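You operate a simulated robot arm through the tools that you are given. There is no shell and no other tool.

Carry out the task below with a simulated robot arm. There is one attempt and no reset: what you move stays moved.

JOB
Put the frozen pack in the chill box, the spent one in the small tray.
Fine: three bars mean frozen, one bar spent; shut the lid again, fingers clear; damage nothing.
Where things are to end (x, y in the base frame): teal slim pack within 0.06 m of [0.39, 0.44].

It is judged by the outcome, as a careful person would: the job done as asked, and still so three seconds after it is handed in. It fails if anything else is knocked over, pushed out of place, dropped, spilled or broken. A push-on lid holds only when it is set on centred and level and pressed home; a screw cap is set on level and turned clockwise until tight.

ROBOT AND FRAMES
A 6-joint arm with a two-finger gripper, fixed in place. Base frame: the origin is on the floor under the middle of its stand, x ahead of it, y to its left, z up; the work surface is at about z = 0.72. Lengths are in m, angles in rad, forces in N, time in s.
With the tool pointing down near the work surface it reaches from about 0.32 to 0.68 m from the base axis. Its first joint turns from -2.897 to 2.897 rad. Payload 3.18 kg.
The tool frame sits at the grasp point between the pads (the TCP): z along the fingers, y along the line on which they close. The tips reach 0.03 m beyond it. The gripper opens to 0.144 m; its body begins 0.103 m behind the TCP.
Orientation is that of the tool frame in the base frame, as [roll, pitch, yaw] about the fixed x, y, z axes, in that order (R = Rz(yaw) Ry(pitch) Rx(roll)). With the fingers straight down and closing along the base's y, the tool's x points along the base's -x, its y along +y and its z along -z.

CONTROLS
- The arm moves only by the tool play_rows. Its argument "targets" is a list that holds one entry, the list of rows, each a list of 7 numbers: the gripper command, from -1 (shut) to 1 (fully open), values between in proportion, then the shift along the tool's x, y, z in m, then the turn, a rotation vector about the tool's x, y, z in rad. In form: [[[jaw, tx, ty, tz, ax, ay, az], ...]]. A call has 1 to 20 rows; each row shifts and turns the commanded pose from where the row before left it, along the tool's axes as they then stand. A row lasts 0.2 s, in which the tool goes at most 0.05 m and 0.15 rad; a call with a longer step from one row to the next is refused whole, and so is a gripper value outside its range. Where a pose cannot be reached the arm comes as near as it can. A force on the tool above 40 N (or 10 N above the force at the start of the call, whichever is more), or a blocked arm, ends the call early, and 0.2 s more pass. Each finger travels about 0.1867 m/s and halts on what it meets, pressing with about 34 N; the grip force reading is that of the motor and also rises with nothing between the fingers. The clock runs only during rows and for 0.2 s after the last one: add rows that do not move to give the fingers time. The reply holds the time, the measured pose of the TCP, the force on the tool along the base axes, the opening and the grip force, in the units named above and with some noise, with the torque about the TCP (base axes, N m) and any sound that the robot's microphone picked up, and new pictures: "pictures" is both (left out), scene, wrist or none.
- Cameras (640 x 400 px; columns grow to the right, rows downward): "scene" is fixed at [0.22, 0.6492, 1.4522]; the picture's right is [-0.91, -0.41, 0.00], its down [-0.36, 0.80, -0.49] and it looks along [0.20, -0.44, -0.87] (base axes); focal length 321 px, centre (320, 200). "wrist" rides on the gripper at [0.076, 0.016, -0.143] in the tool frame; the picture's right is [-0.21, 0.98, 0.00], its down [-0.84, -0.18, -0.51] and it looks along [-0.50, -0.11, 0.86] (tool axes); focal length 218 px, centre (320, 200). There is no depth. A picture from a camera that has moved, and an enlarged one, comes with that camera's place and axes in the base frame and with its lens.
- enlarge(camera, box): a new picture of the part [left, top, right, bottom] of that camera's present view, enlarged. It takes no simulated time.
- sign_off(): hands the job in; it is judged then, once.

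Nothing tells you positions but the pictures and the camera data. Unless the task says otherwise, let go and move clear before handing in.

The tools are called after "Call:" by a JSON object that holds its "fn" and its "kwargs". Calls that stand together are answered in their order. play_rows: Moves the arm, as the interface text tells. Its arguments: {"type":"object","properties":{"targets":{"type":"array"},"pictures":{"type":"string","enum":["both","scene","wrist","none"]}},"required":["targets"]} The other tools are called the same way: enlarge (camera, box) takes an enlarged picture of a part of a camera's view; sign_off () hands the job in.

At the start:

```text
time_s: 0.0
position: [0.2848, 0.217, 0.9468]
tcp_rot: [3.141, 0.003, -3.14]
contact_force: [0.3, 0.0, 0.3]
wrist_torque: [0.01, -0.02, -0.02]
opening: 0.1443
grasp_force: 0.0
```

scene: 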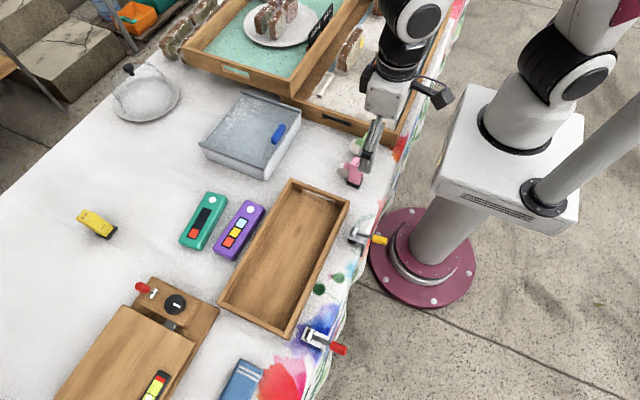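
wrist: 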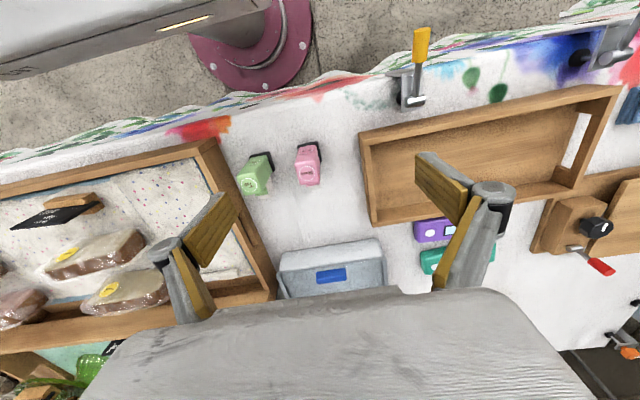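

I see a teal pack and a purple pack in the middle of the table, a metal or glass box with a blue handle (perhaps the chill box), and a wooden tray. I'll look closer before moving.

Call:
{"fn": "enlarge", "kwargs": {"camera": "scene", "box": [160, 170, 360, 295]}}

Call:
{"fn": "enlarge", "kwargs": {"camera": "scene", "box": [180, 70, 340, 190]}}

Call:
{"fn": "enlarge", "kwargs": {"camera": "scene", "box": [40, 270, 240, 400]}}

Call:
{"fn": "enlarge", "kwargs": {"camera": "scene", "box": [60, 40, 220, 260]}}

Call:
{"fn": "enlarge", "kwargs": {"camera": "wrist", "box": [220, 120, 640, 390]}}

```text
3.20 times, centred on (260, 232) of scene
camera zoom: at [0.22, 0.6492, 1.4522], right [-0.91, -0.41, 0.0], down [-0.36, 0.8, -0.49], along [0.2, -0.44, -0.87], focal length 1028 px, centre (512, 96)
```

zoom: 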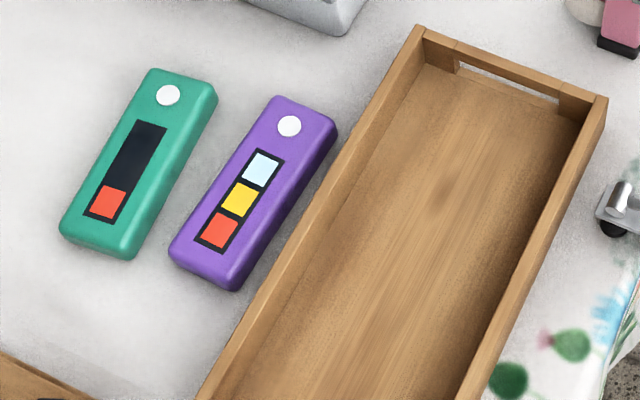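

```text
3.33 times, centred on (260, 130) of scene
camera zoom: at [0.22, 0.6492, 1.4522], right [-0.91, -0.41, 0.0], down [-0.36, 0.8, -0.49], along [0.2, -0.44, -0.87], focal length 1070 px, centre (520, 433)
```

zoom: 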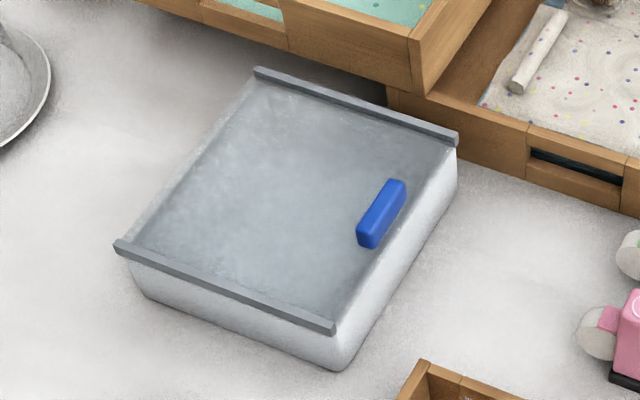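

```text
3.08 times, centred on (140, 335) of scene
camera zoom: at [0.22, 0.6492, 1.4522], right [-0.91, -0.41, 0.0], down [-0.36, 0.8, -0.49], along [0.2, -0.44, -0.87], focal length 988 px, centre (874, -215)
```

zoom: 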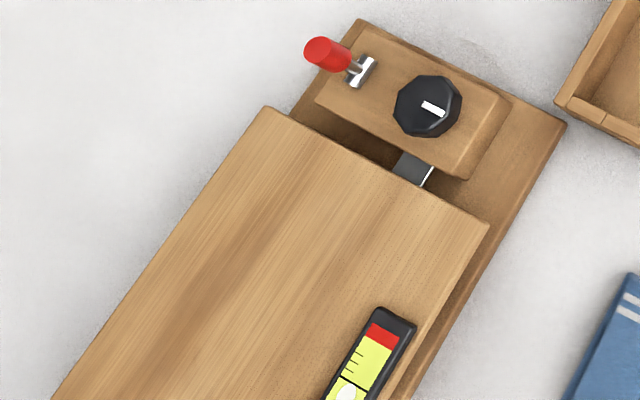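

```text
1.82 times, centred on (140, 150) of scene
camera zoom: at [0.22, 0.6492, 1.4522], right [-0.91, -0.41, 0.0], down [-0.36, 0.8, -0.49], along [0.2, -0.44, -0.87], focal length 584 px, centre (647, 291)
```

zoom: 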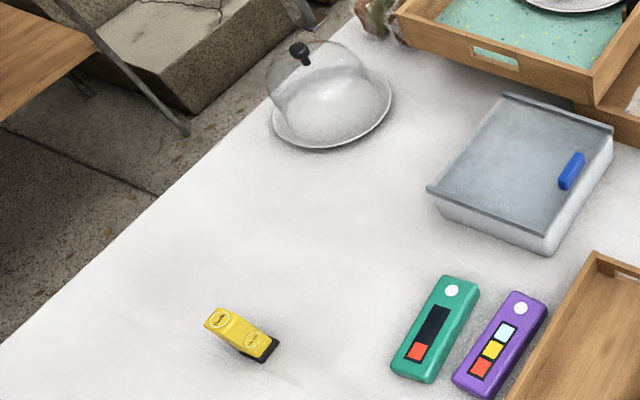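

```text
1.48 times, centred on (430, 255) of wrist
camera zoom: at [0.2098, 0.2322, 1.0882], right [0.21, 0.98, 0.0], down [0.84, -0.18, 0.51], along [0.5, -0.11, -0.86], focal length 323 px, centre (157, 118)
```

zoom: 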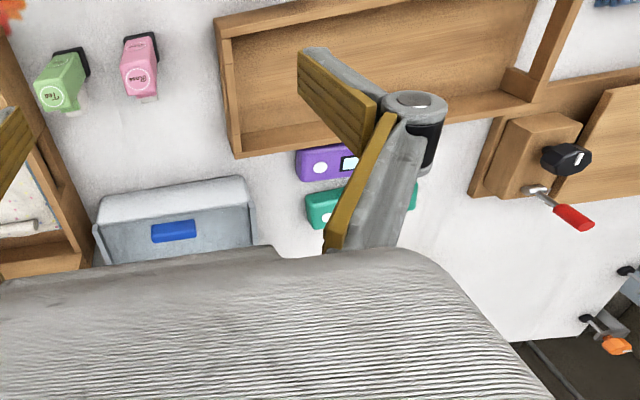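

The purple pack shows three bars (frozen) and the teal one shows one bar (spent). The steel box with side rails and a blue handle looks like the chill box, and the point [0.39, 0.44] falls inside the near wooden tray, so I'll zoom in on how the lid works.

Call:
{"fn": "enlarge", "kwargs": {"camera": "scene", "box": [250, 85, 310, 130]}}

Call:
{"fn": "enlarge", "kwargs": {"camera": "scene", "box": [240, 130, 310, 185]}}

Call:
{"fn": "enlarge", "kwargs": {"camera": "scene", "box": [195, 85, 265, 160]}}

Call:
{"fn": "enlarge", "kwargs": {"camera": "wrist", "box": [260, 220, 410, 310]}}

Call:
{"fn": "enlarge", "kwargs": {"camera": "scene", "box": [320, 130, 420, 260]}}

Call:
{"fn": "enlarge", "kwargs": {"camera": "scene", "box": [210, 170, 370, 350]}}

```text
8.89 times, centred on (280, 108) of scene
camera zoom: at [0.22, 0.6492, 1.4522], right [-0.91, -0.41, 0.0], down [-0.36, 0.8, -0.49], along [0.2, -0.44, -0.87], focal length 2854 px, centre (676, 1022)
```

zoom: 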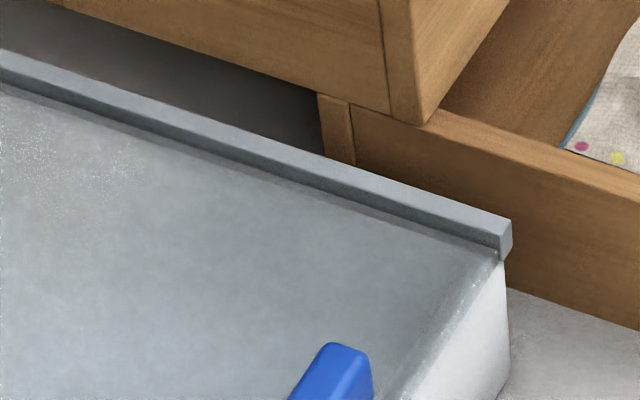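

```text
7.27 times, centred on (275, 158) of scene
camera zoom: at [0.22, 0.6492, 1.4522], right [-0.91, -0.41, 0.0], down [-0.36, 0.8, -0.49], along [0.2, -0.44, -0.87], focal length 2335 px, centre (647, 509)
```

zoom: 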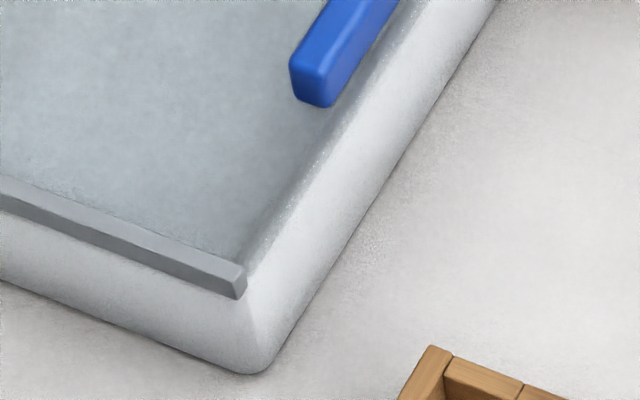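

```text
5.33 times, centred on (230, 122) of scene
camera zoom: at [0.22, 0.6492, 1.4522], right [-0.91, -0.41, 0.0], down [-0.36, 0.8, -0.49], along [0.2, -0.44, -0.87], focal length 1713 px, centre (800, 613)
```

zoom: 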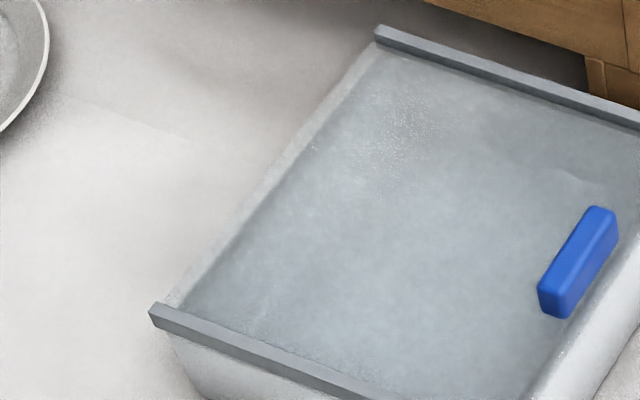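

```text
4.27 times, centred on (335, 265) of wrist
camera zoom: at [0.2098, 0.2322, 1.0882], right [0.21, 0.98, 0.0], down [0.84, -0.18, 0.51], along [0.5, -0.11, -0.86], focal length 931 px, centre (256, -77)
```

zoom: 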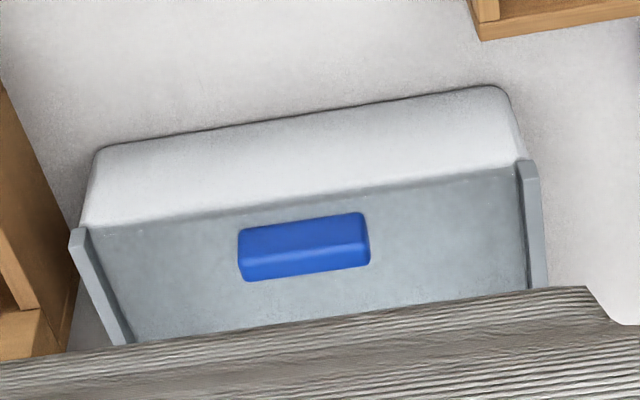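

```text
3.08 times, centred on (370, 195) of scene
camera zoom: at [0.22, 0.6492, 1.4522], right [-0.91, -0.41, 0.0], down [-0.36, 0.8, -0.49], along [0.2, -0.44, -0.87], focal length 988 px, centre (166, 215)
```

zoom: 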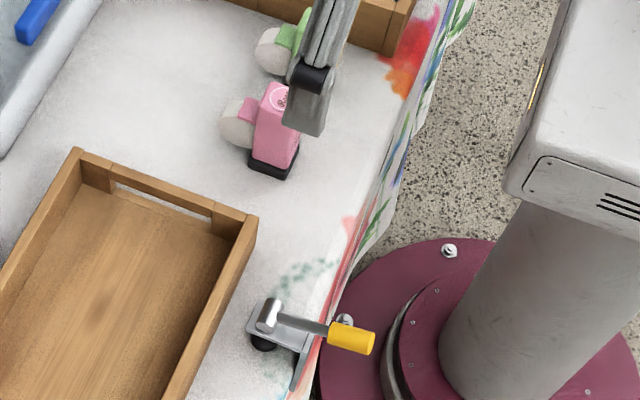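

```text
2.22 times, centred on (290, 260) of scene
camera zoom: at [0.22, 0.6492, 1.4522], right [-0.91, -0.41, 0.0], down [-0.36, 0.8, -0.49], along [0.2, -0.44, -0.87], focal length 714 px, centre (387, 67)
```

zoom: 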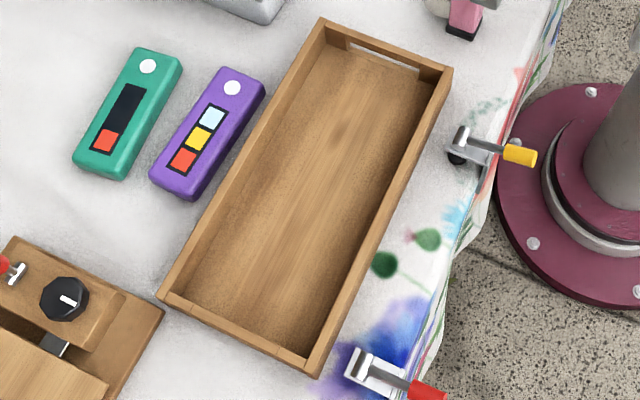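

The box lid looks like it slides in rails along x, with the handle on the robot side. I'll check the nearby clutter (pink and green items) that the lid might slide over, and the hardware.

Call:
{"fn": "enlarge", "kwargs": {"camera": "wrist", "box": [230, 130, 340, 210]}}

Call:
{"fn": "enlarge", "kwargs": {"camera": "scene", "box": [60, 195, 140, 250]}}

Call:
{"fn": "enlarge", "kwargs": {"camera": "scene", "box": [330, 0, 640, 200]}}

Call:
{"fn": "enlarge", "kwargs": {"camera": "scene", "box": [160, 0, 460, 190]}}

```text
5.00 times, centred on (285, 170) of wrist
camera zoom: at [0.2098, 0.2322, 1.0882], right [0.21, 0.98, 0.0], down [0.84, -0.18, 0.51], along [0.5, -0.11, -0.86], focal length 1091 px, centre (495, 350)
```

zoom: 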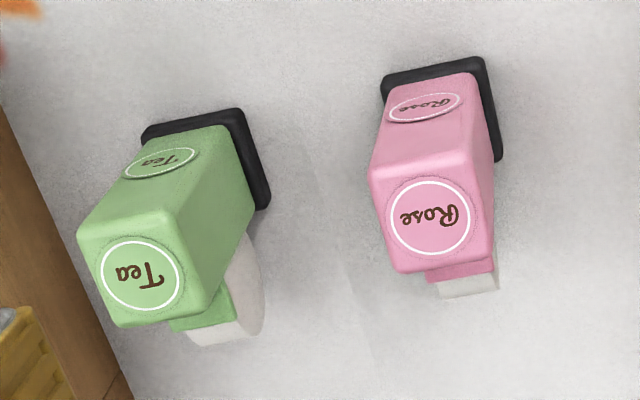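

```text
7.27 times, centred on (100, 222) of scene
camera zoom: at [0.22, 0.6492, 1.4522], right [-0.91, -0.41, 0.0], down [-0.36, 0.8, -0.49], along [0.2, -0.44, -0.87], focal length 2335 px, centre (1920, 36)
```

zoom: 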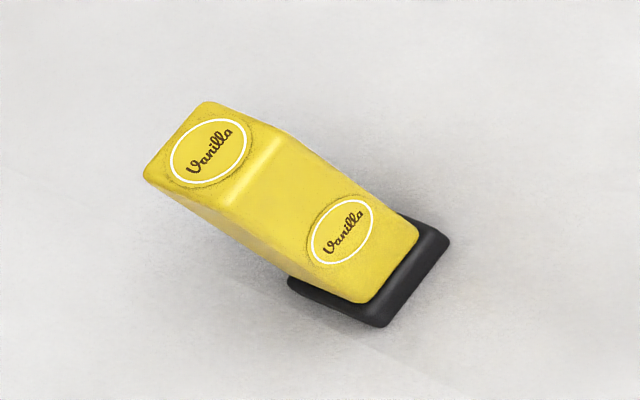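

```text
2.00 times, centred on (485, 100) of scene
camera zoom: at [0.22, 0.6492, 1.4522], right [-0.91, -0.41, 0.0], down [-0.36, 0.8, -0.49], along [0.2, -0.44, -0.87], focal length 642 px, centre (-10, 400)
```

zoom: 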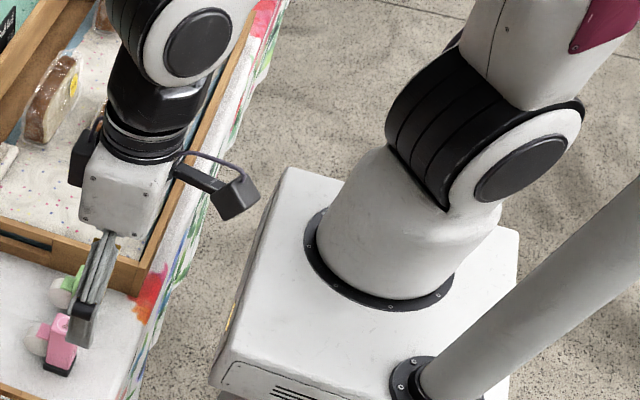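

```text
2.11 times, centred on (310, 95) of scene
camera zoom: at [0.22, 0.6492, 1.4522], right [-0.91, -0.41, 0.0], down [-0.36, 0.8, -0.49], along [0.2, -0.44, -0.87], focal length 676 px, centre (341, 421)
```

zoom: 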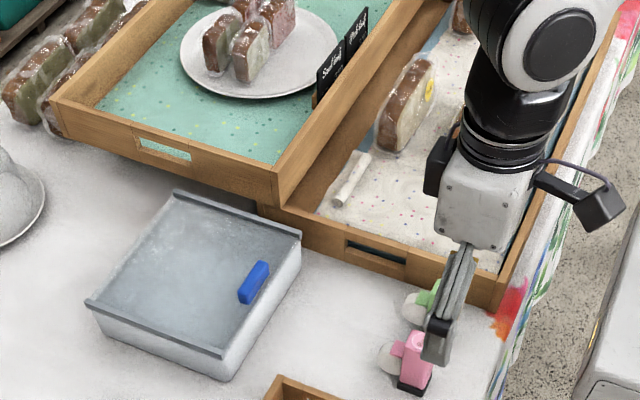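

Teal is near (0.62, 0.455) and purple near (0.527, 0.44), both with their long side roughly along y. I'll fly over them at a safe height to measure them better with the wrist camera.

Call:
{"fn": "play_rows", "kwargs": {"targets": [[[1, -0.033, 0.023, 0.001, 0, 0, 0], [1, -0.033, 0.023, 0.001, 0, 0, 0], [1, -0.033, 0.023, 0.001, 0, 0, 0], [1, -0.033, 0.023, 0.001, 0, 0, 0], [1, -0.033, 0.023, 0.001, 0, 0, 0], [1, -0.033, 0.023, 0.001, 0, 0, 0], [1, -0.033, 0.023, 0.001, 0, 0, 0], [1, -0.033, 0.022, 0.001, 0, 0, 0], [1, 0, 0, 0, 0, 0, 0]]]}}

```text
time_s: 2.0
position: [0.5062, 0.3655, 0.8874]
tcp_rot: [3.134, 0.014, 3.141]
contact_force: [-0.1, 0.5, 0.4]
wrist_torque: [-0.01, -0.01, -0.03]
opening: 0.1441
grasp_force: 0.1
out of reach, approached as far as the arm can: row 6, 7, 8
camera wrist: at [0.4283, 0.3793, 1.0291], right [0.21, 0.98, 0.01], down [0.84, -0.19, 0.52], along [0.51, -0.1, -0.86], focal length 218 px, centre (320, 200)
```

scene: 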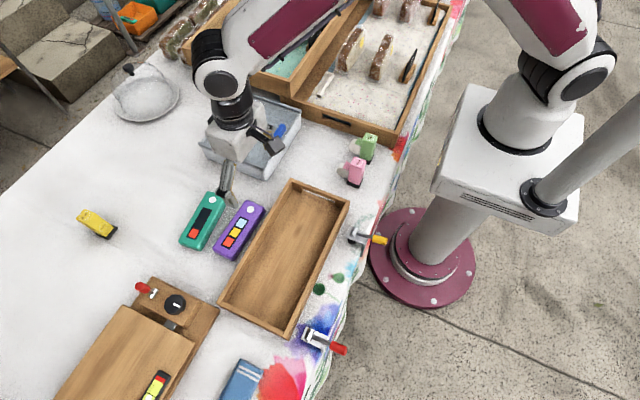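
wrist: 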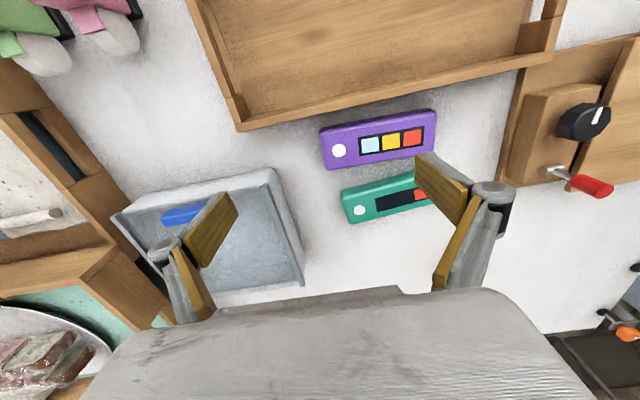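

The reach at this height ended at about r = 0.62. I'll zoom in on the packs and the box from here to measure them.

Call:
{"fn": "enlarge", "kwargs": {"camera": "wrist", "box": [300, 90, 460, 240]}}

Call:
{"fn": "enlarge", "kwargs": {"camera": "wrist", "box": [90, 150, 320, 310]}}

Call:
{"fn": "enlarge", "kwargs": {"camera": "scene", "box": [160, 80, 320, 280]}}

Call:
{"fn": "enlarge", "kwargs": {"camera": "wrist", "box": [380, 130, 540, 300]}}

```text
2.67 times, centred on (380, 165) of wrist
camera zoom: at [0.4283, 0.3793, 1.0291], right [0.21, 0.98, 0.01], down [0.84, -0.19, 0.52], along [0.51, -0.1, -0.86], focal length 582 px, centre (160, 293)
```

zoom: 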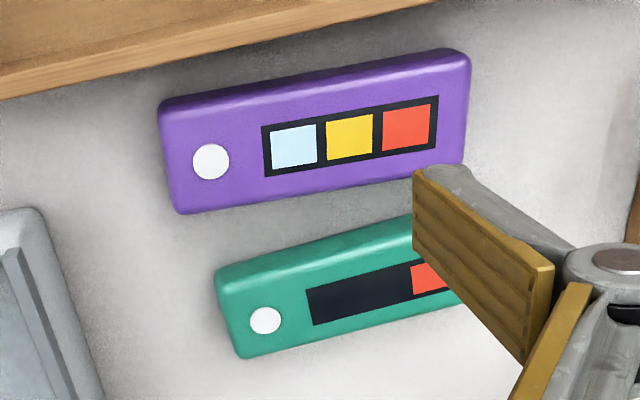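

```text
2.50 times, centred on (205, 230) of wrist
camera zoom: at [0.4283, 0.3793, 1.0291], right [0.21, 0.98, 0.01], down [0.84, -0.19, 0.52], along [0.51, -0.1, -0.86], focal length 546 px, centre (608, 125)
```

zoom: 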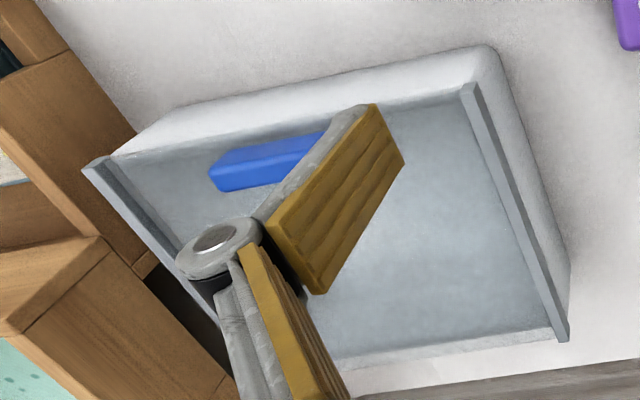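

```text
2.00 times, centred on (240, 180) of scene
camera zoom: at [0.22, 0.6492, 1.4522], right [-0.91, -0.41, 0.0], down [-0.36, 0.8, -0.49], along [0.2, -0.44, -0.87], focal length 642 px, centre (480, 240)
```

zoom: 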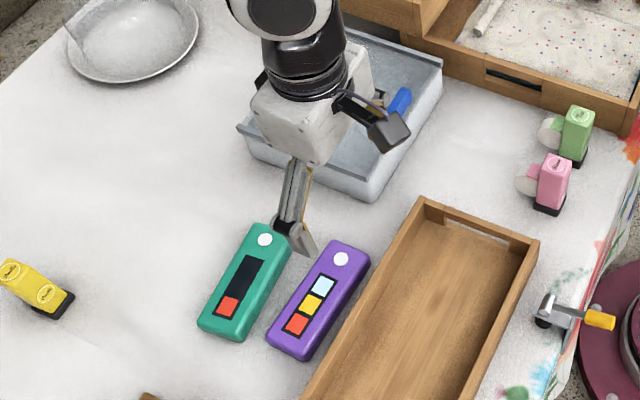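

```text
2.35 times, centred on (460, 215) of wrist
camera zoom: at [0.4283, 0.3793, 1.0291], right [0.21, 0.98, 0.01], down [0.84, -0.19, 0.52], along [0.51, -0.1, -0.86], focal length 514 px, centre (-9, 165)
```

zoom: 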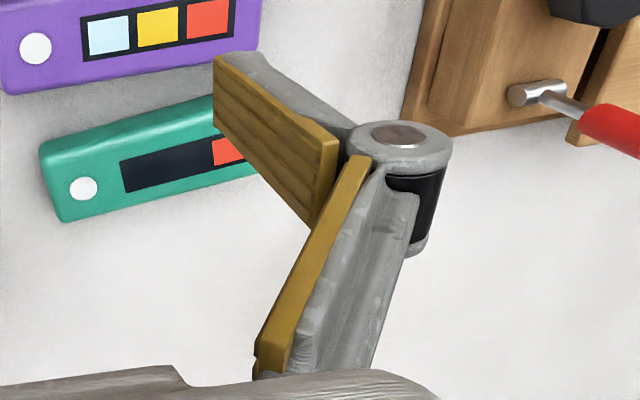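

The packs measure about 0.05 × 0.145 m: teal at (0.619, 0.454), turned about 6°, and purple at (0.530, 0.440), almost square to y. I'll pull back slightly, turn the tool 90° so the fingers close along x, and narrow the jaws.

Call:
{"fn": "play_rows", "kwargs": {"targets": [[[1, 0.03, -0.03, 0, 0, 0, 0], [0.5, 0, 0, 0, 0, 0, 0.1428], [0.2, 0, 0, 0, 0, 0, 0.1428], [0.2, 0, 0, 0, 0, 0, 0.1428], [0.2, 0, 0, 0, 0, 0, 0.1428], [0.2, 0, 0, 0, 0, 0, 0.1428], [0.2, 0, 0, 0, 0, 0, 0.1428], [0.2, 0, 0, 0, 0, 0, 0.1428], [0.2, 0, 0, 0, 0, 0, 0.1428], [0.2, 0, 0, 0, 0, 0, 0.1428], [0.2, 0, 0, 0, 0, 0, 0.1428], [0.2, 0, 0, 0, 0, 0, 0.1428]]]}}

```text
time_s: 4.6
position: [0.4776, 0.3373, 0.8874]
tcp_rot: [3.138, 0.0, 1.568]
contact_force: [-0.6, -0.3, -0.9]
wrist_torque: [-0.01, -0.02, 0.02]
opening: 0.0866
grasp_force: 0.1
camera wrist: at [0.4943, 0.4129, 1.0295], right [0.98, -0.21, 0.0], down [-0.18, -0.84, 0.51], along [-0.11, -0.5, -0.86], focal length 218 px, centre (320, 200)
```

scene: 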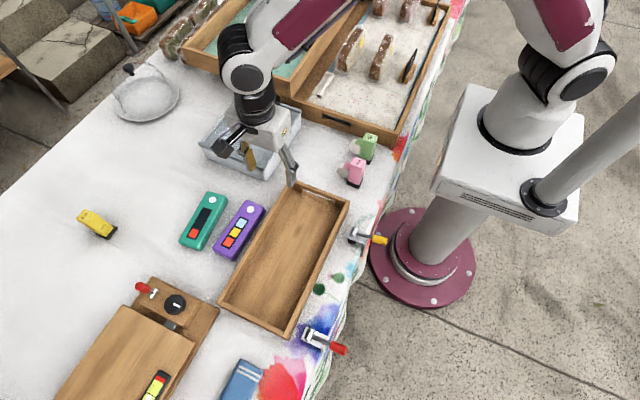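
wrist: 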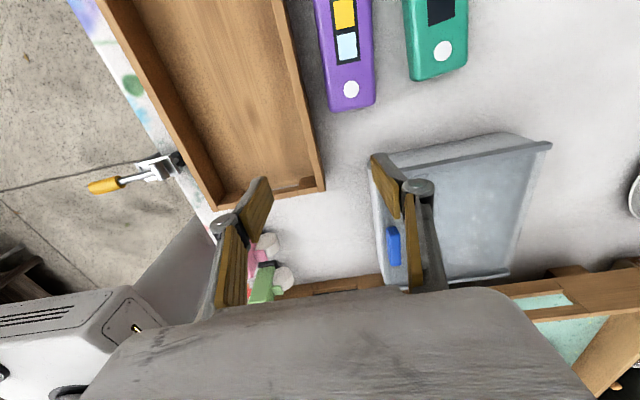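

Turning worked and the jaws are now closing along x. Teal lies beyond straight-down reach, so next I yaw to match it, lean the tool outward about 34° in the y direction, and hover above it.

Call:
{"fn": "play_rows", "kwargs": {"targets": [[[0.05, 0, 0, 0, 0, 0, -0.113], [0.05, 0, 0, 0, 0, 0.15, 0], [0.05, 0, 0, 0, 0, 0.15, 0], [0.05, 0, 0, 0, 0, 0.15, 0], [0.05, 0, 0, 0, 0, 0.15, 0], [0.05, 0.0083, 0.0256, 0.0173, 0, 0, 0], [0.05, 0.0083, 0.0256, 0.0173, 0, 0, 0], [0.05, 0.0083, 0.0256, 0.0173, 0, 0, 0], [0.05, 0.0083, 0.0256, 0.0173, 0, 0, 0], [0.05, 0.0083, 0.0256, 0.0173, 0, 0, 0], [0.05, 0.0083, 0.0256, 0.0173, 0, 0, 0], [0.05, 0, 0, 0, 0, 0, 0]]]}}

```text
time_s: 7.2
position: [0.6186, 0.4568, 0.8289]
tcp_rot: [3.141, -0.598, 1.683]
contact_force: [0.2, 0.6, -0.8]
wrist_torque: [0.02, 0.02, -0.02]
opening: 0.0756
grasp_force: 0.0
camera wrist: at [0.6373, 0.4401, 0.9898], right [0.99, -0.06, -0.12], down [-0.07, -1.0, -0.06], along [-0.11, 0.06, -0.99], focal length 218 px, centre (320, 200)
```

scene: 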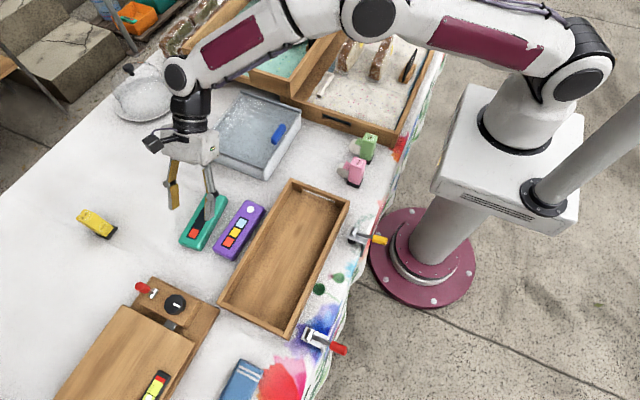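
wrist: 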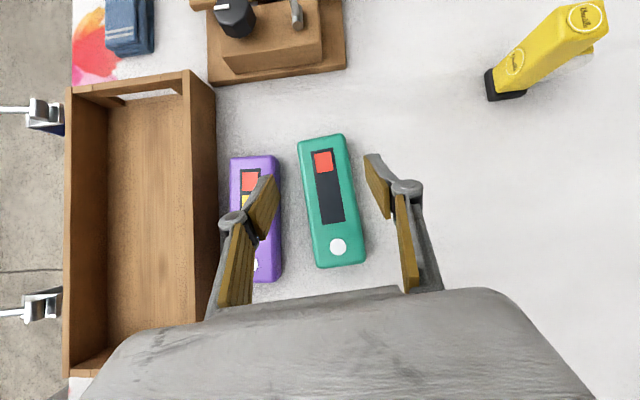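

The tilt makes teal reachable, and it now sits between the fingers from the camera's view. I'll zoom to check the alignment and the pack thickness before descending.

Call:
{"fn": "enlarge", "kwargs": {"camera": "wrist", "box": [200, 110, 460, 300]}}

Call:
{"fn": "enlarge", "kwargs": {"camera": "scene", "box": [130, 120, 290, 270]}}

Call:
{"fn": "enlarge", "kwargs": {"camera": "scene", "box": [175, 180, 235, 255]}}

```text
2.11 times, centred on (330, 205) of wrist
camera zoom: at [0.6373, 0.4401, 0.9898], right [0.99, -0.06, -0.12], down [-0.07, -1.0, -0.06], along [-0.11, 0.06, -0.99], focal length 460 px, centre (299, 190)
```

zoom: 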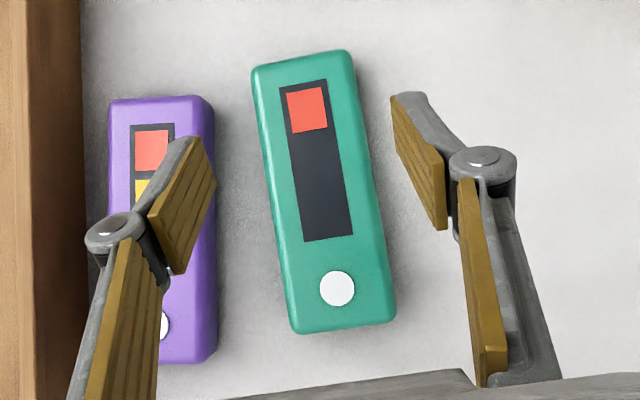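

```text
2.67 times, centred on (210, 195) of scene
camera zoom: at [0.22, 0.6492, 1.4522], right [-0.91, -0.41, 0.0], down [-0.36, 0.8, -0.49], along [0.2, -0.44, -0.87], focal length 856 px, centre (613, 213)
```

zoom: 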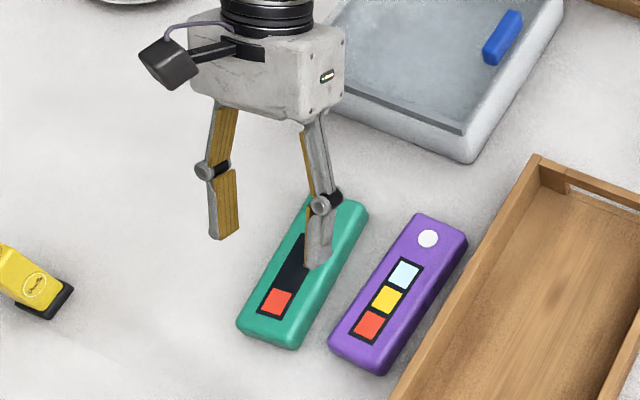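

```text
5.33 times, centred on (205, 218) of scene
camera zoom: at [0.22, 0.6492, 1.4522], right [-0.91, -0.41, 0.0], down [-0.36, 0.8, -0.49], along [0.2, -0.44, -0.87], focal length 1713 px, centre (933, 107)
```

zoom: 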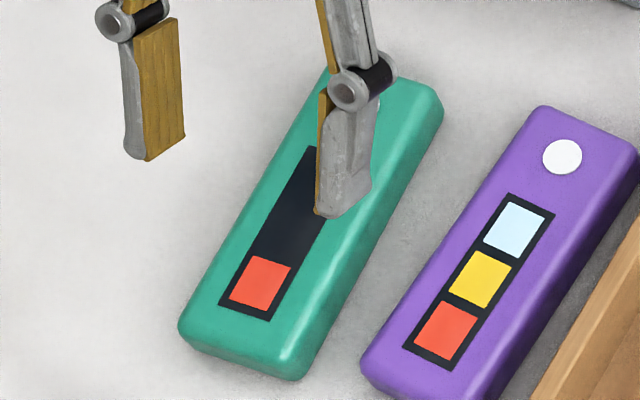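

Teal is centred at about (0.622, 0.453), is about 0.024 m thick, and has room on both sides for the fingertips. I'll descend with the tilt held, stopping just short of grasp depth to check.

Call:
{"fn": "play_rows", "kwargs": {"targets": [[[0.05, -0.013, 0.0026, -0.0089, 0, 0, 0], [0.05, -0.012, 0, 0.0176, 0, 0, 0], [0.05, -0.012, 0, 0.0176, 0, 0, 0], [0.05, -0.012, 0, 0.0176, 0, 0, 0], [0.05, 0, 0, 0, 0, 0, 0]]]}}

```text
time_s: 8.4
position: [0.6223, 0.4392, 0.7667]
tcp_rot: [3.141, -0.598, 1.684]
contact_force: [0.2, 0.9, 0.5]
wrist_torque: [-0.02, 0.01, -0.02]
opening: 0.0757
grasp_force: 0.0
camera wrist: at [0.6413, 0.4232, 0.9267], right [0.99, -0.06, -0.12], down [-0.07, -1.0, -0.06], along [-0.11, 0.06, -0.99], focal length 218 px, centre (320, 200)
```

scene: 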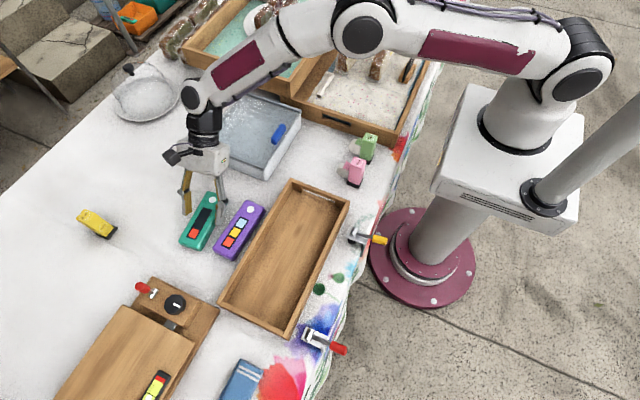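
wrist: 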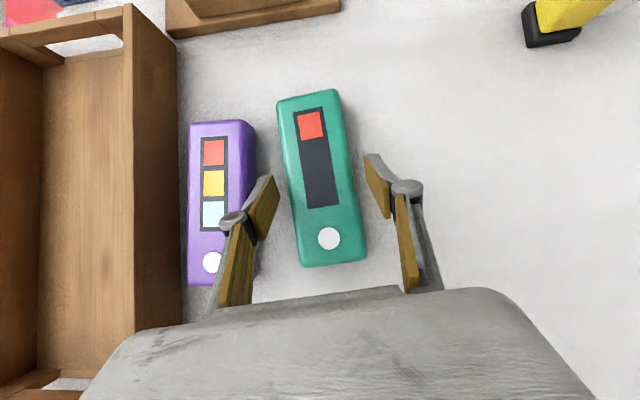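

Call:
{"fn": "enlarge", "kwargs": {"camera": "wrist", "box": [200, 80, 440, 290]}}

Call:
{"fn": "enlarge", "kwargs": {"camera": "scene", "box": [150, 140, 250, 260]}}

```text
1.90 times, centred on (320, 185) of wrist
camera zoom: at [0.6413, 0.4232, 0.9267], right [0.99, -0.06, -0.12], down [-0.07, -1.0, -0.06], along [-0.11, 0.06, -0.99], focal length 416 px, centre (320, 229)
```

zoom: 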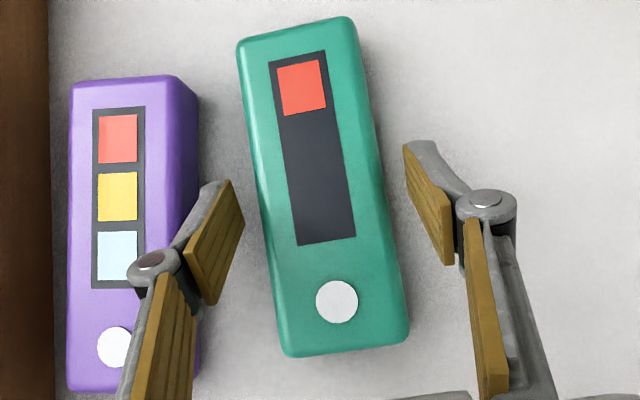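

```text
3.33 times, centred on (200, 200) of scene
camera zoom: at [0.22, 0.6492, 1.4522], right [-0.91, -0.41, 0.0], down [-0.36, 0.8, -0.49], along [0.2, -0.44, -0.87], focal length 1070 px, centre (720, 200)
```

zoom: 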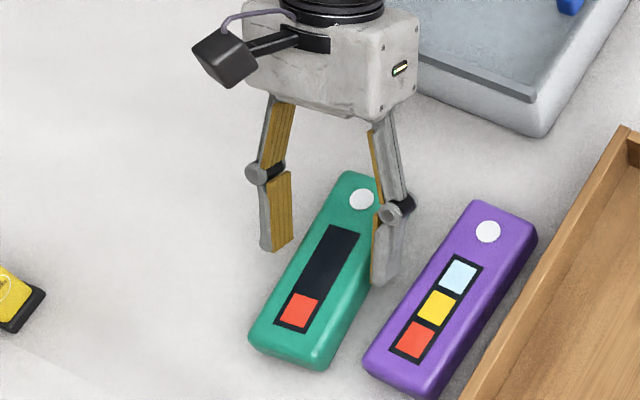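

Alignment is good. I'll go down the last centimetre and close on teal.

Call:
{"fn": "play_rows", "kwargs": {"targets": [[[0.05, -0.0051, 0.0005, 0.0074, 0, 0, 0], [0.05, 0, 0, 0, 0, 0, 0], [-0.2, 0, 0, 0, 0, 0, 0], [-0.4, 0, 0, 0, 0, 0, 0], [-0.6, 0, 0, 0, 0, 0, 0], [-0.6, 0, 0, 0, 0, 0, 0]]]}}

```text
time_s: 9.8
position: [0.6236, 0.438, 0.7585]
tcp_rot: [3.14, -0.598, 1.685]
contact_force: [-1.2, 0.5, 1.9]
wrist_torque: [0.03, 0.11, -0.06]
opening: 0.0576
grasp_force: 34.1
camera wrist: at [0.6423, 0.4226, 0.9189], right [0.99, -0.06, -0.12], down [-0.07, -1.0, -0.06], along [-0.11, 0.06, -0.99], focal length 218 px, centre (320, 200)
```

scene: 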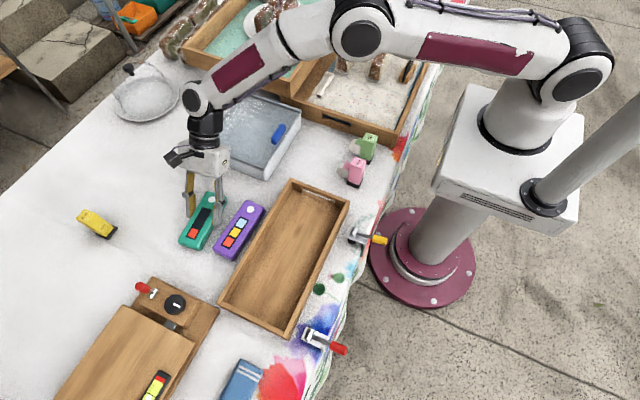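
wrist: 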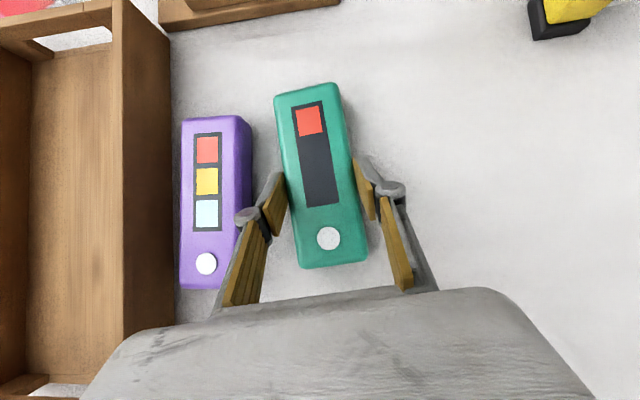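

Grip closed at 0.0576 m with 34 N. I'll lift a little and check it holds level.

Call:
{"fn": "play_rows", "kwargs": {"targets": [[[-0.7, 0.0056, 0, -0.0083, 0, 0, 0], [-0.7, 0.0113, 0, -0.0165, 0, 0, 0], [-0.7, 0.0113, 0, -0.0165, 0, 0, 0], [-0.7, 0, 0, 0, 0, 0, 0]]]}}

Call:
{"fn": "enlarge", "kwargs": {"camera": "scene", "box": [150, 120, 290, 260]}}

```text
time_s: 10.8
position: [0.6237, 0.4374, 0.8089]
tcp_rot: [3.139, -0.6, 1.684]
contact_force: [0.7, -0.4, 0.1]
wrist_torque: [0.01, 0.02, 0.02]
opening: 0.0212
grasp_force: 0.1
camera wrist: at [0.6417, 0.4218, 0.9692], right [0.99, -0.06, -0.12], down [-0.07, -1.0, -0.06], along [-0.11, 0.06, -0.99], focal length 218 px, centre (320, 200)
```

scene: 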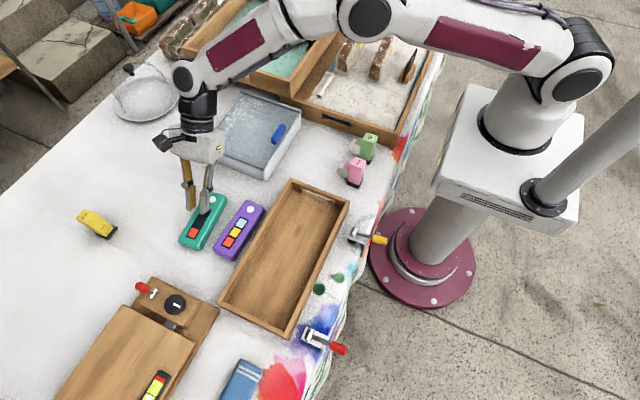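
wrist: 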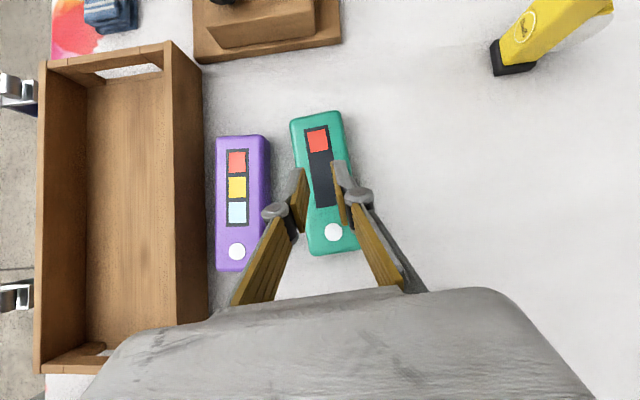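

```text
2.86 times, centred on (220, 190) of scene
camera zoom: at [0.22, 0.6492, 1.4522], right [-0.91, -0.41, 0.0], down [-0.36, 0.8, -0.49], along [0.2, -0.44, -0.87], focal length 918 px, centre (606, 229)
```

zoom: 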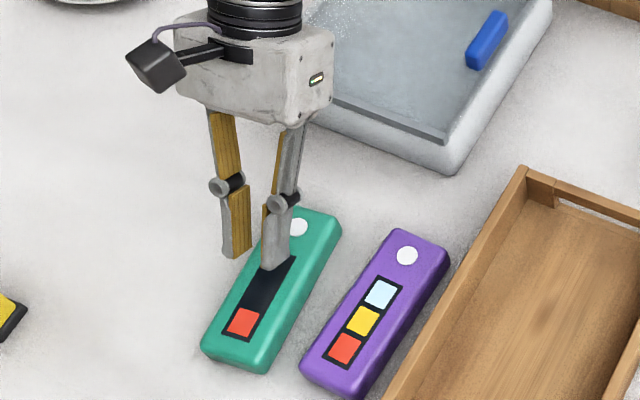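

The fingers slipped off; teal is still flat on the table where it was. The tilted tips had too little purchase, so I'll reopen and find out how much less tilt the arm can manage here.

Call:
{"fn": "play_rows", "kwargs": {"targets": [[[0.05, 0, 0, 0, 0, 0, 0], [0.05, 0, 0, 0, 0, -0.1, 0], [0.05, 0, 0, 0, 0, -0.1, 0], [0.05, 0, 0, 0, 0, -0.1, 0], [0.05, 0, 0, 0, 0, 0, 0]]]}}

```text
time_s: 12.0
position: [0.6041, 0.4294, 0.8006]
tcp_rot: [3.135, -0.301, 1.683]
contact_force: [-0.8, 0.3, -0.3]
wrist_torque: [-0.02, 0.03, -0.02]
opening: 0.0758
grasp_force: 0.0
out of reach, approached as far as the arm can: row 3, 4
camera wrist: at [0.6163, 0.4613, 0.959], right [0.99, -0.09, -0.05], down [-0.08, -0.97, 0.23], along [-0.07, -0.23, -0.97], focal length 218 px, centre (320, 200)
```

scene: 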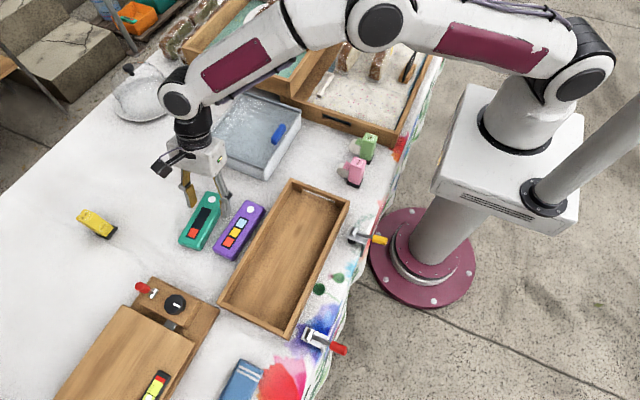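
wrist: 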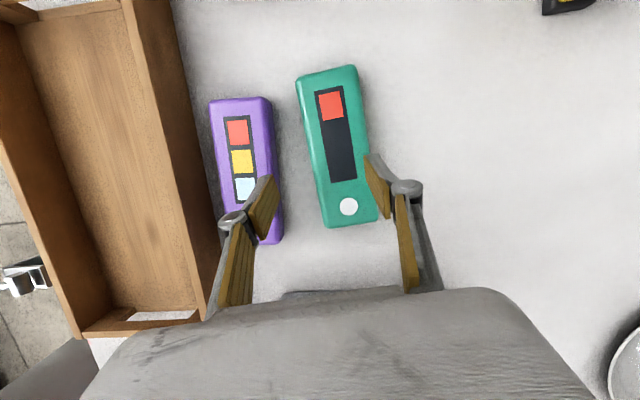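

At this height a tilt of about 17° reaches only r = 0.74, but lower down there is more reach. I'll line up at moderate tilt, then drop with the tilt eased to about 22° for a deeper grip.

Call:
{"fn": "play_rows", "kwargs": {"targets": [[[0.12, 0, 0, 0, 0, 0.15, 0], [0.12, 0.013, 0.0202, 0.0063, 0, 0, 0], [0.12, -0.0109, 0, 0.0225, 0, 0, 0], [0.12, 0, 0, 0, 0, -0.07, 0], [0.12, 0, 0, 0, 0, 0, 0]]]}}

Call:
{"fn": "enlarge", "kwargs": {"camera": "wrist", "box": [200, 60, 440, 270]}}

```text
time_s: 13.2
position: [0.6191, 0.4458, 0.7735]
tcp_rot: [3.134, -0.379, 1.683]
contact_force: [0.2, 0.4, -0.6]
wrist_torque: [0.01, 0.0, 0.02]
opening: 0.0808
grasp_force: 0.0
out of reach, approached as far as the arm can: row 2
camera wrist: at [0.6322, 0.4638, 0.9348], right [0.99, -0.08, -0.07], down [-0.07, -0.98, 0.16], along [-0.08, -0.15, -0.99], focal length 218 px, centre (320, 200)
```

scene: 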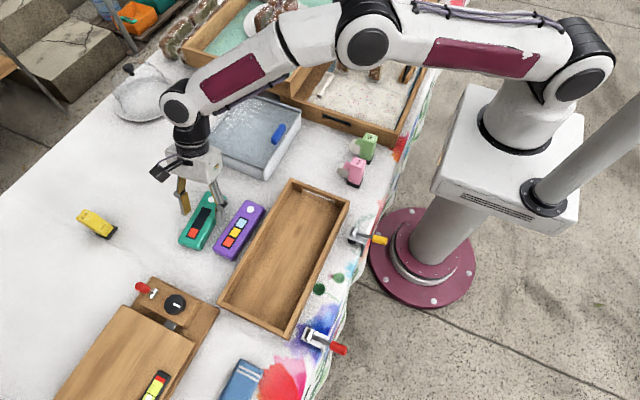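
wrist: 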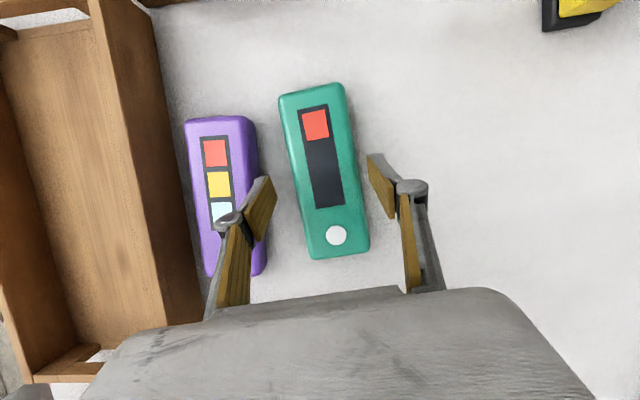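

```text
1.90 times, centred on (320, 165) of wrist
camera zoom: at [0.6322, 0.4638, 0.9348], right [0.99, -0.08, -0.07], down [-0.07, -0.98, 0.16], along [-0.08, -0.15, -0.99], focal length 416 px, centre (320, 267)
```

zoom: 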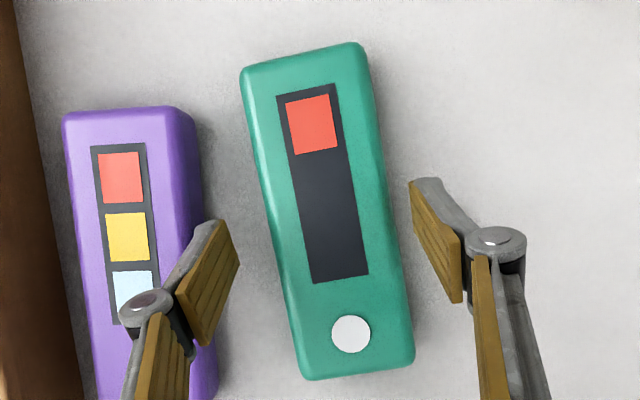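

Call:
{"fn": "play_rows", "kwargs": {"targets": [[[0.12, 0.0034, 0.0053, 0.0014, 0, 0, 0], [0.12, -0.0034, 0, 0.0084, 0, 0, 0], [0.12, -0.0034, 0, 0.0084, 0, 0, 0], [0.12, 0, 0, 0, 0, 0, 0]]]}}

Call:
{"fn": "enlarge", "kwargs": {"camera": "scene", "box": [160, 170, 250, 260]}}

Call:
{"fn": "enlarge", "kwargs": {"camera": "wrist", "box": [220, 80, 420, 260]}}

```text
time_s: 14.2
position: [0.6169, 0.4452, 0.7522]
tcp_rot: [3.138, -0.378, 1.685]
contact_force: [0.5, 0.5, 0.2]
wrist_torque: [0.0, -0.03, 0.0]
opening: 0.0803
grasp_force: 0.0
out of reach, approached as far as the arm can: row 1
camera wrist: at [0.6308, 0.4655, 0.9135], right [0.99, -0.08, -0.08], down [-0.07, -0.98, 0.16], along [-0.09, -0.15, -0.98], focal length 218 px, centre (320, 200)
```

scene: 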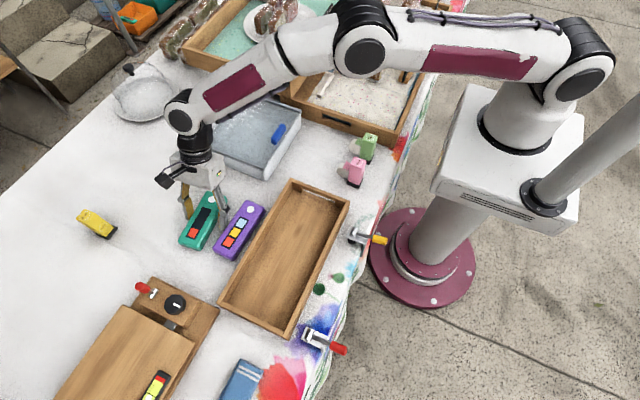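
wrist: 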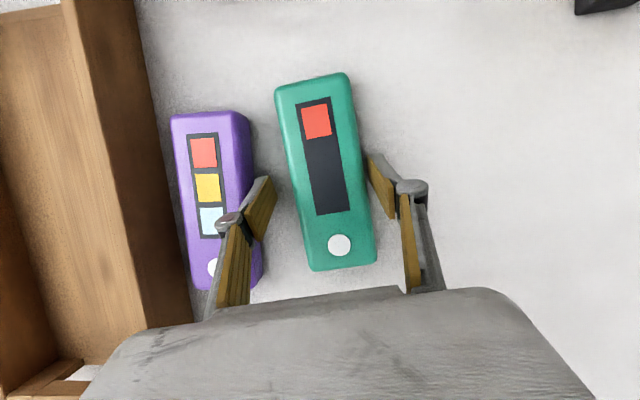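

```text
4.44 times, centred on (205, 215) of scene
camera zoom: at [0.22, 0.6492, 1.4522], right [-0.91, -0.41, 0.0], down [-0.36, 0.8, -0.49], along [0.2, -0.44, -0.87], focal length 1427 px, centre (831, 133)
```

zoom: 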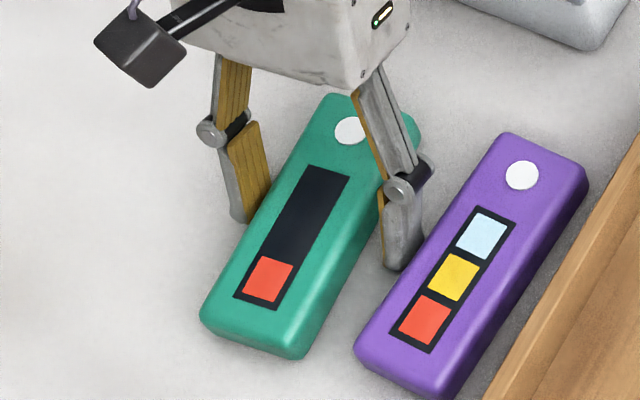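

```text
2.22 times, centred on (320, 170) of wrist
camera zoom: at [0.6308, 0.4655, 0.9135], right [0.99, -0.08, -0.08], down [-0.07, -0.98, 0.16], along [-0.09, -0.15, -0.98], focal length 485 px, centre (320, 267)
```

zoom: 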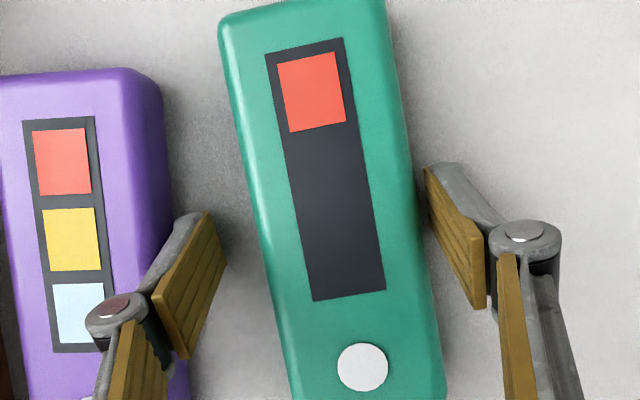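

The tips are now level with the table surface around teal's middle with no contact force. I'll close firmly.

Call:
{"fn": "play_rows", "kwargs": {"targets": [[[-0.2, 0, 0, 0, 0, 0, 0], [-1, 0, 0, 0, 0, 0, 0], [-1, 0, 0, 0, 0, 0, 0], [-1, 0, 0, 0, 0, 0, 0], [-1, 0, 0, 0, 0, 0, 0]]]}}

Call:
{"fn": "enlarge", "kwargs": {"camera": "scene", "box": [160, 170, 250, 260]}}

Call:
{"fn": "enlarge", "kwargs": {"camera": "wrist", "box": [220, 80, 420, 260]}}

```text
time_s: 15.4
position: [0.6165, 0.446, 0.7535]
tcp_rot: [3.14, -0.379, 1.683]
contact_force: [1.9, 0.6, 3.8]
wrist_torque: [0.01, -0.09, 0.06]
opening: 0.057
grasp_force: 34.3
camera wrist: at [0.631, 0.4654, 0.9141], right [0.99, -0.08, -0.08], down [-0.07, -0.98, 0.16], along [-0.09, -0.15, -0.98], focal length 218 px, centre (320, 200)
```

scene: 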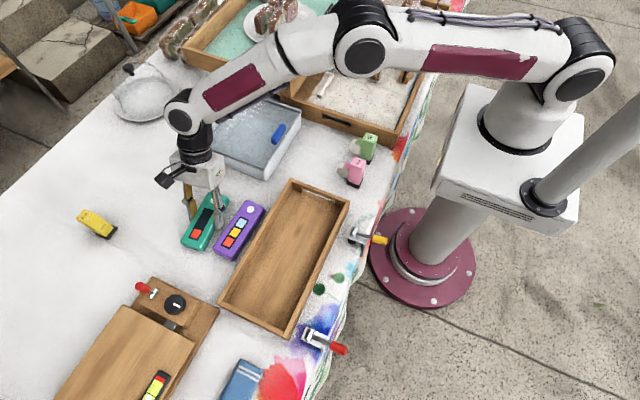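
wrist: 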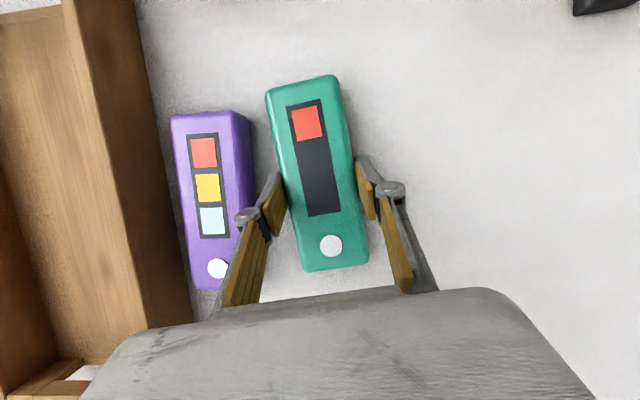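

```text
4.44 times, centred on (205, 215) of scene
camera zoom: at [0.22, 0.6492, 1.4522], right [-0.91, -0.41, 0.0], down [-0.36, 0.8, -0.49], along [0.2, -0.44, -0.87], focal length 1427 px, centre (831, 133)
```

zoom: 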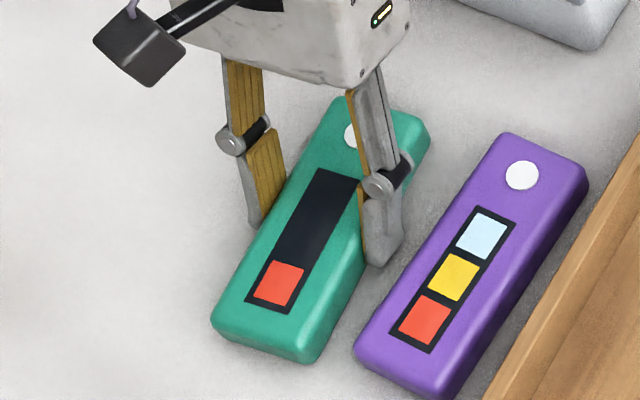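

```text
2.22 times, centred on (320, 170) of wrist
camera zoom: at [0.631, 0.4654, 0.9141], right [0.99, -0.08, -0.08], down [-0.07, -0.98, 0.16], along [-0.09, -0.15, -0.98], focal length 485 px, centre (320, 267)
```

zoom: 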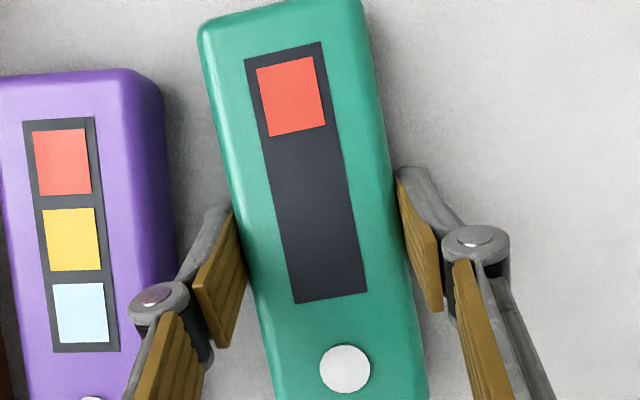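

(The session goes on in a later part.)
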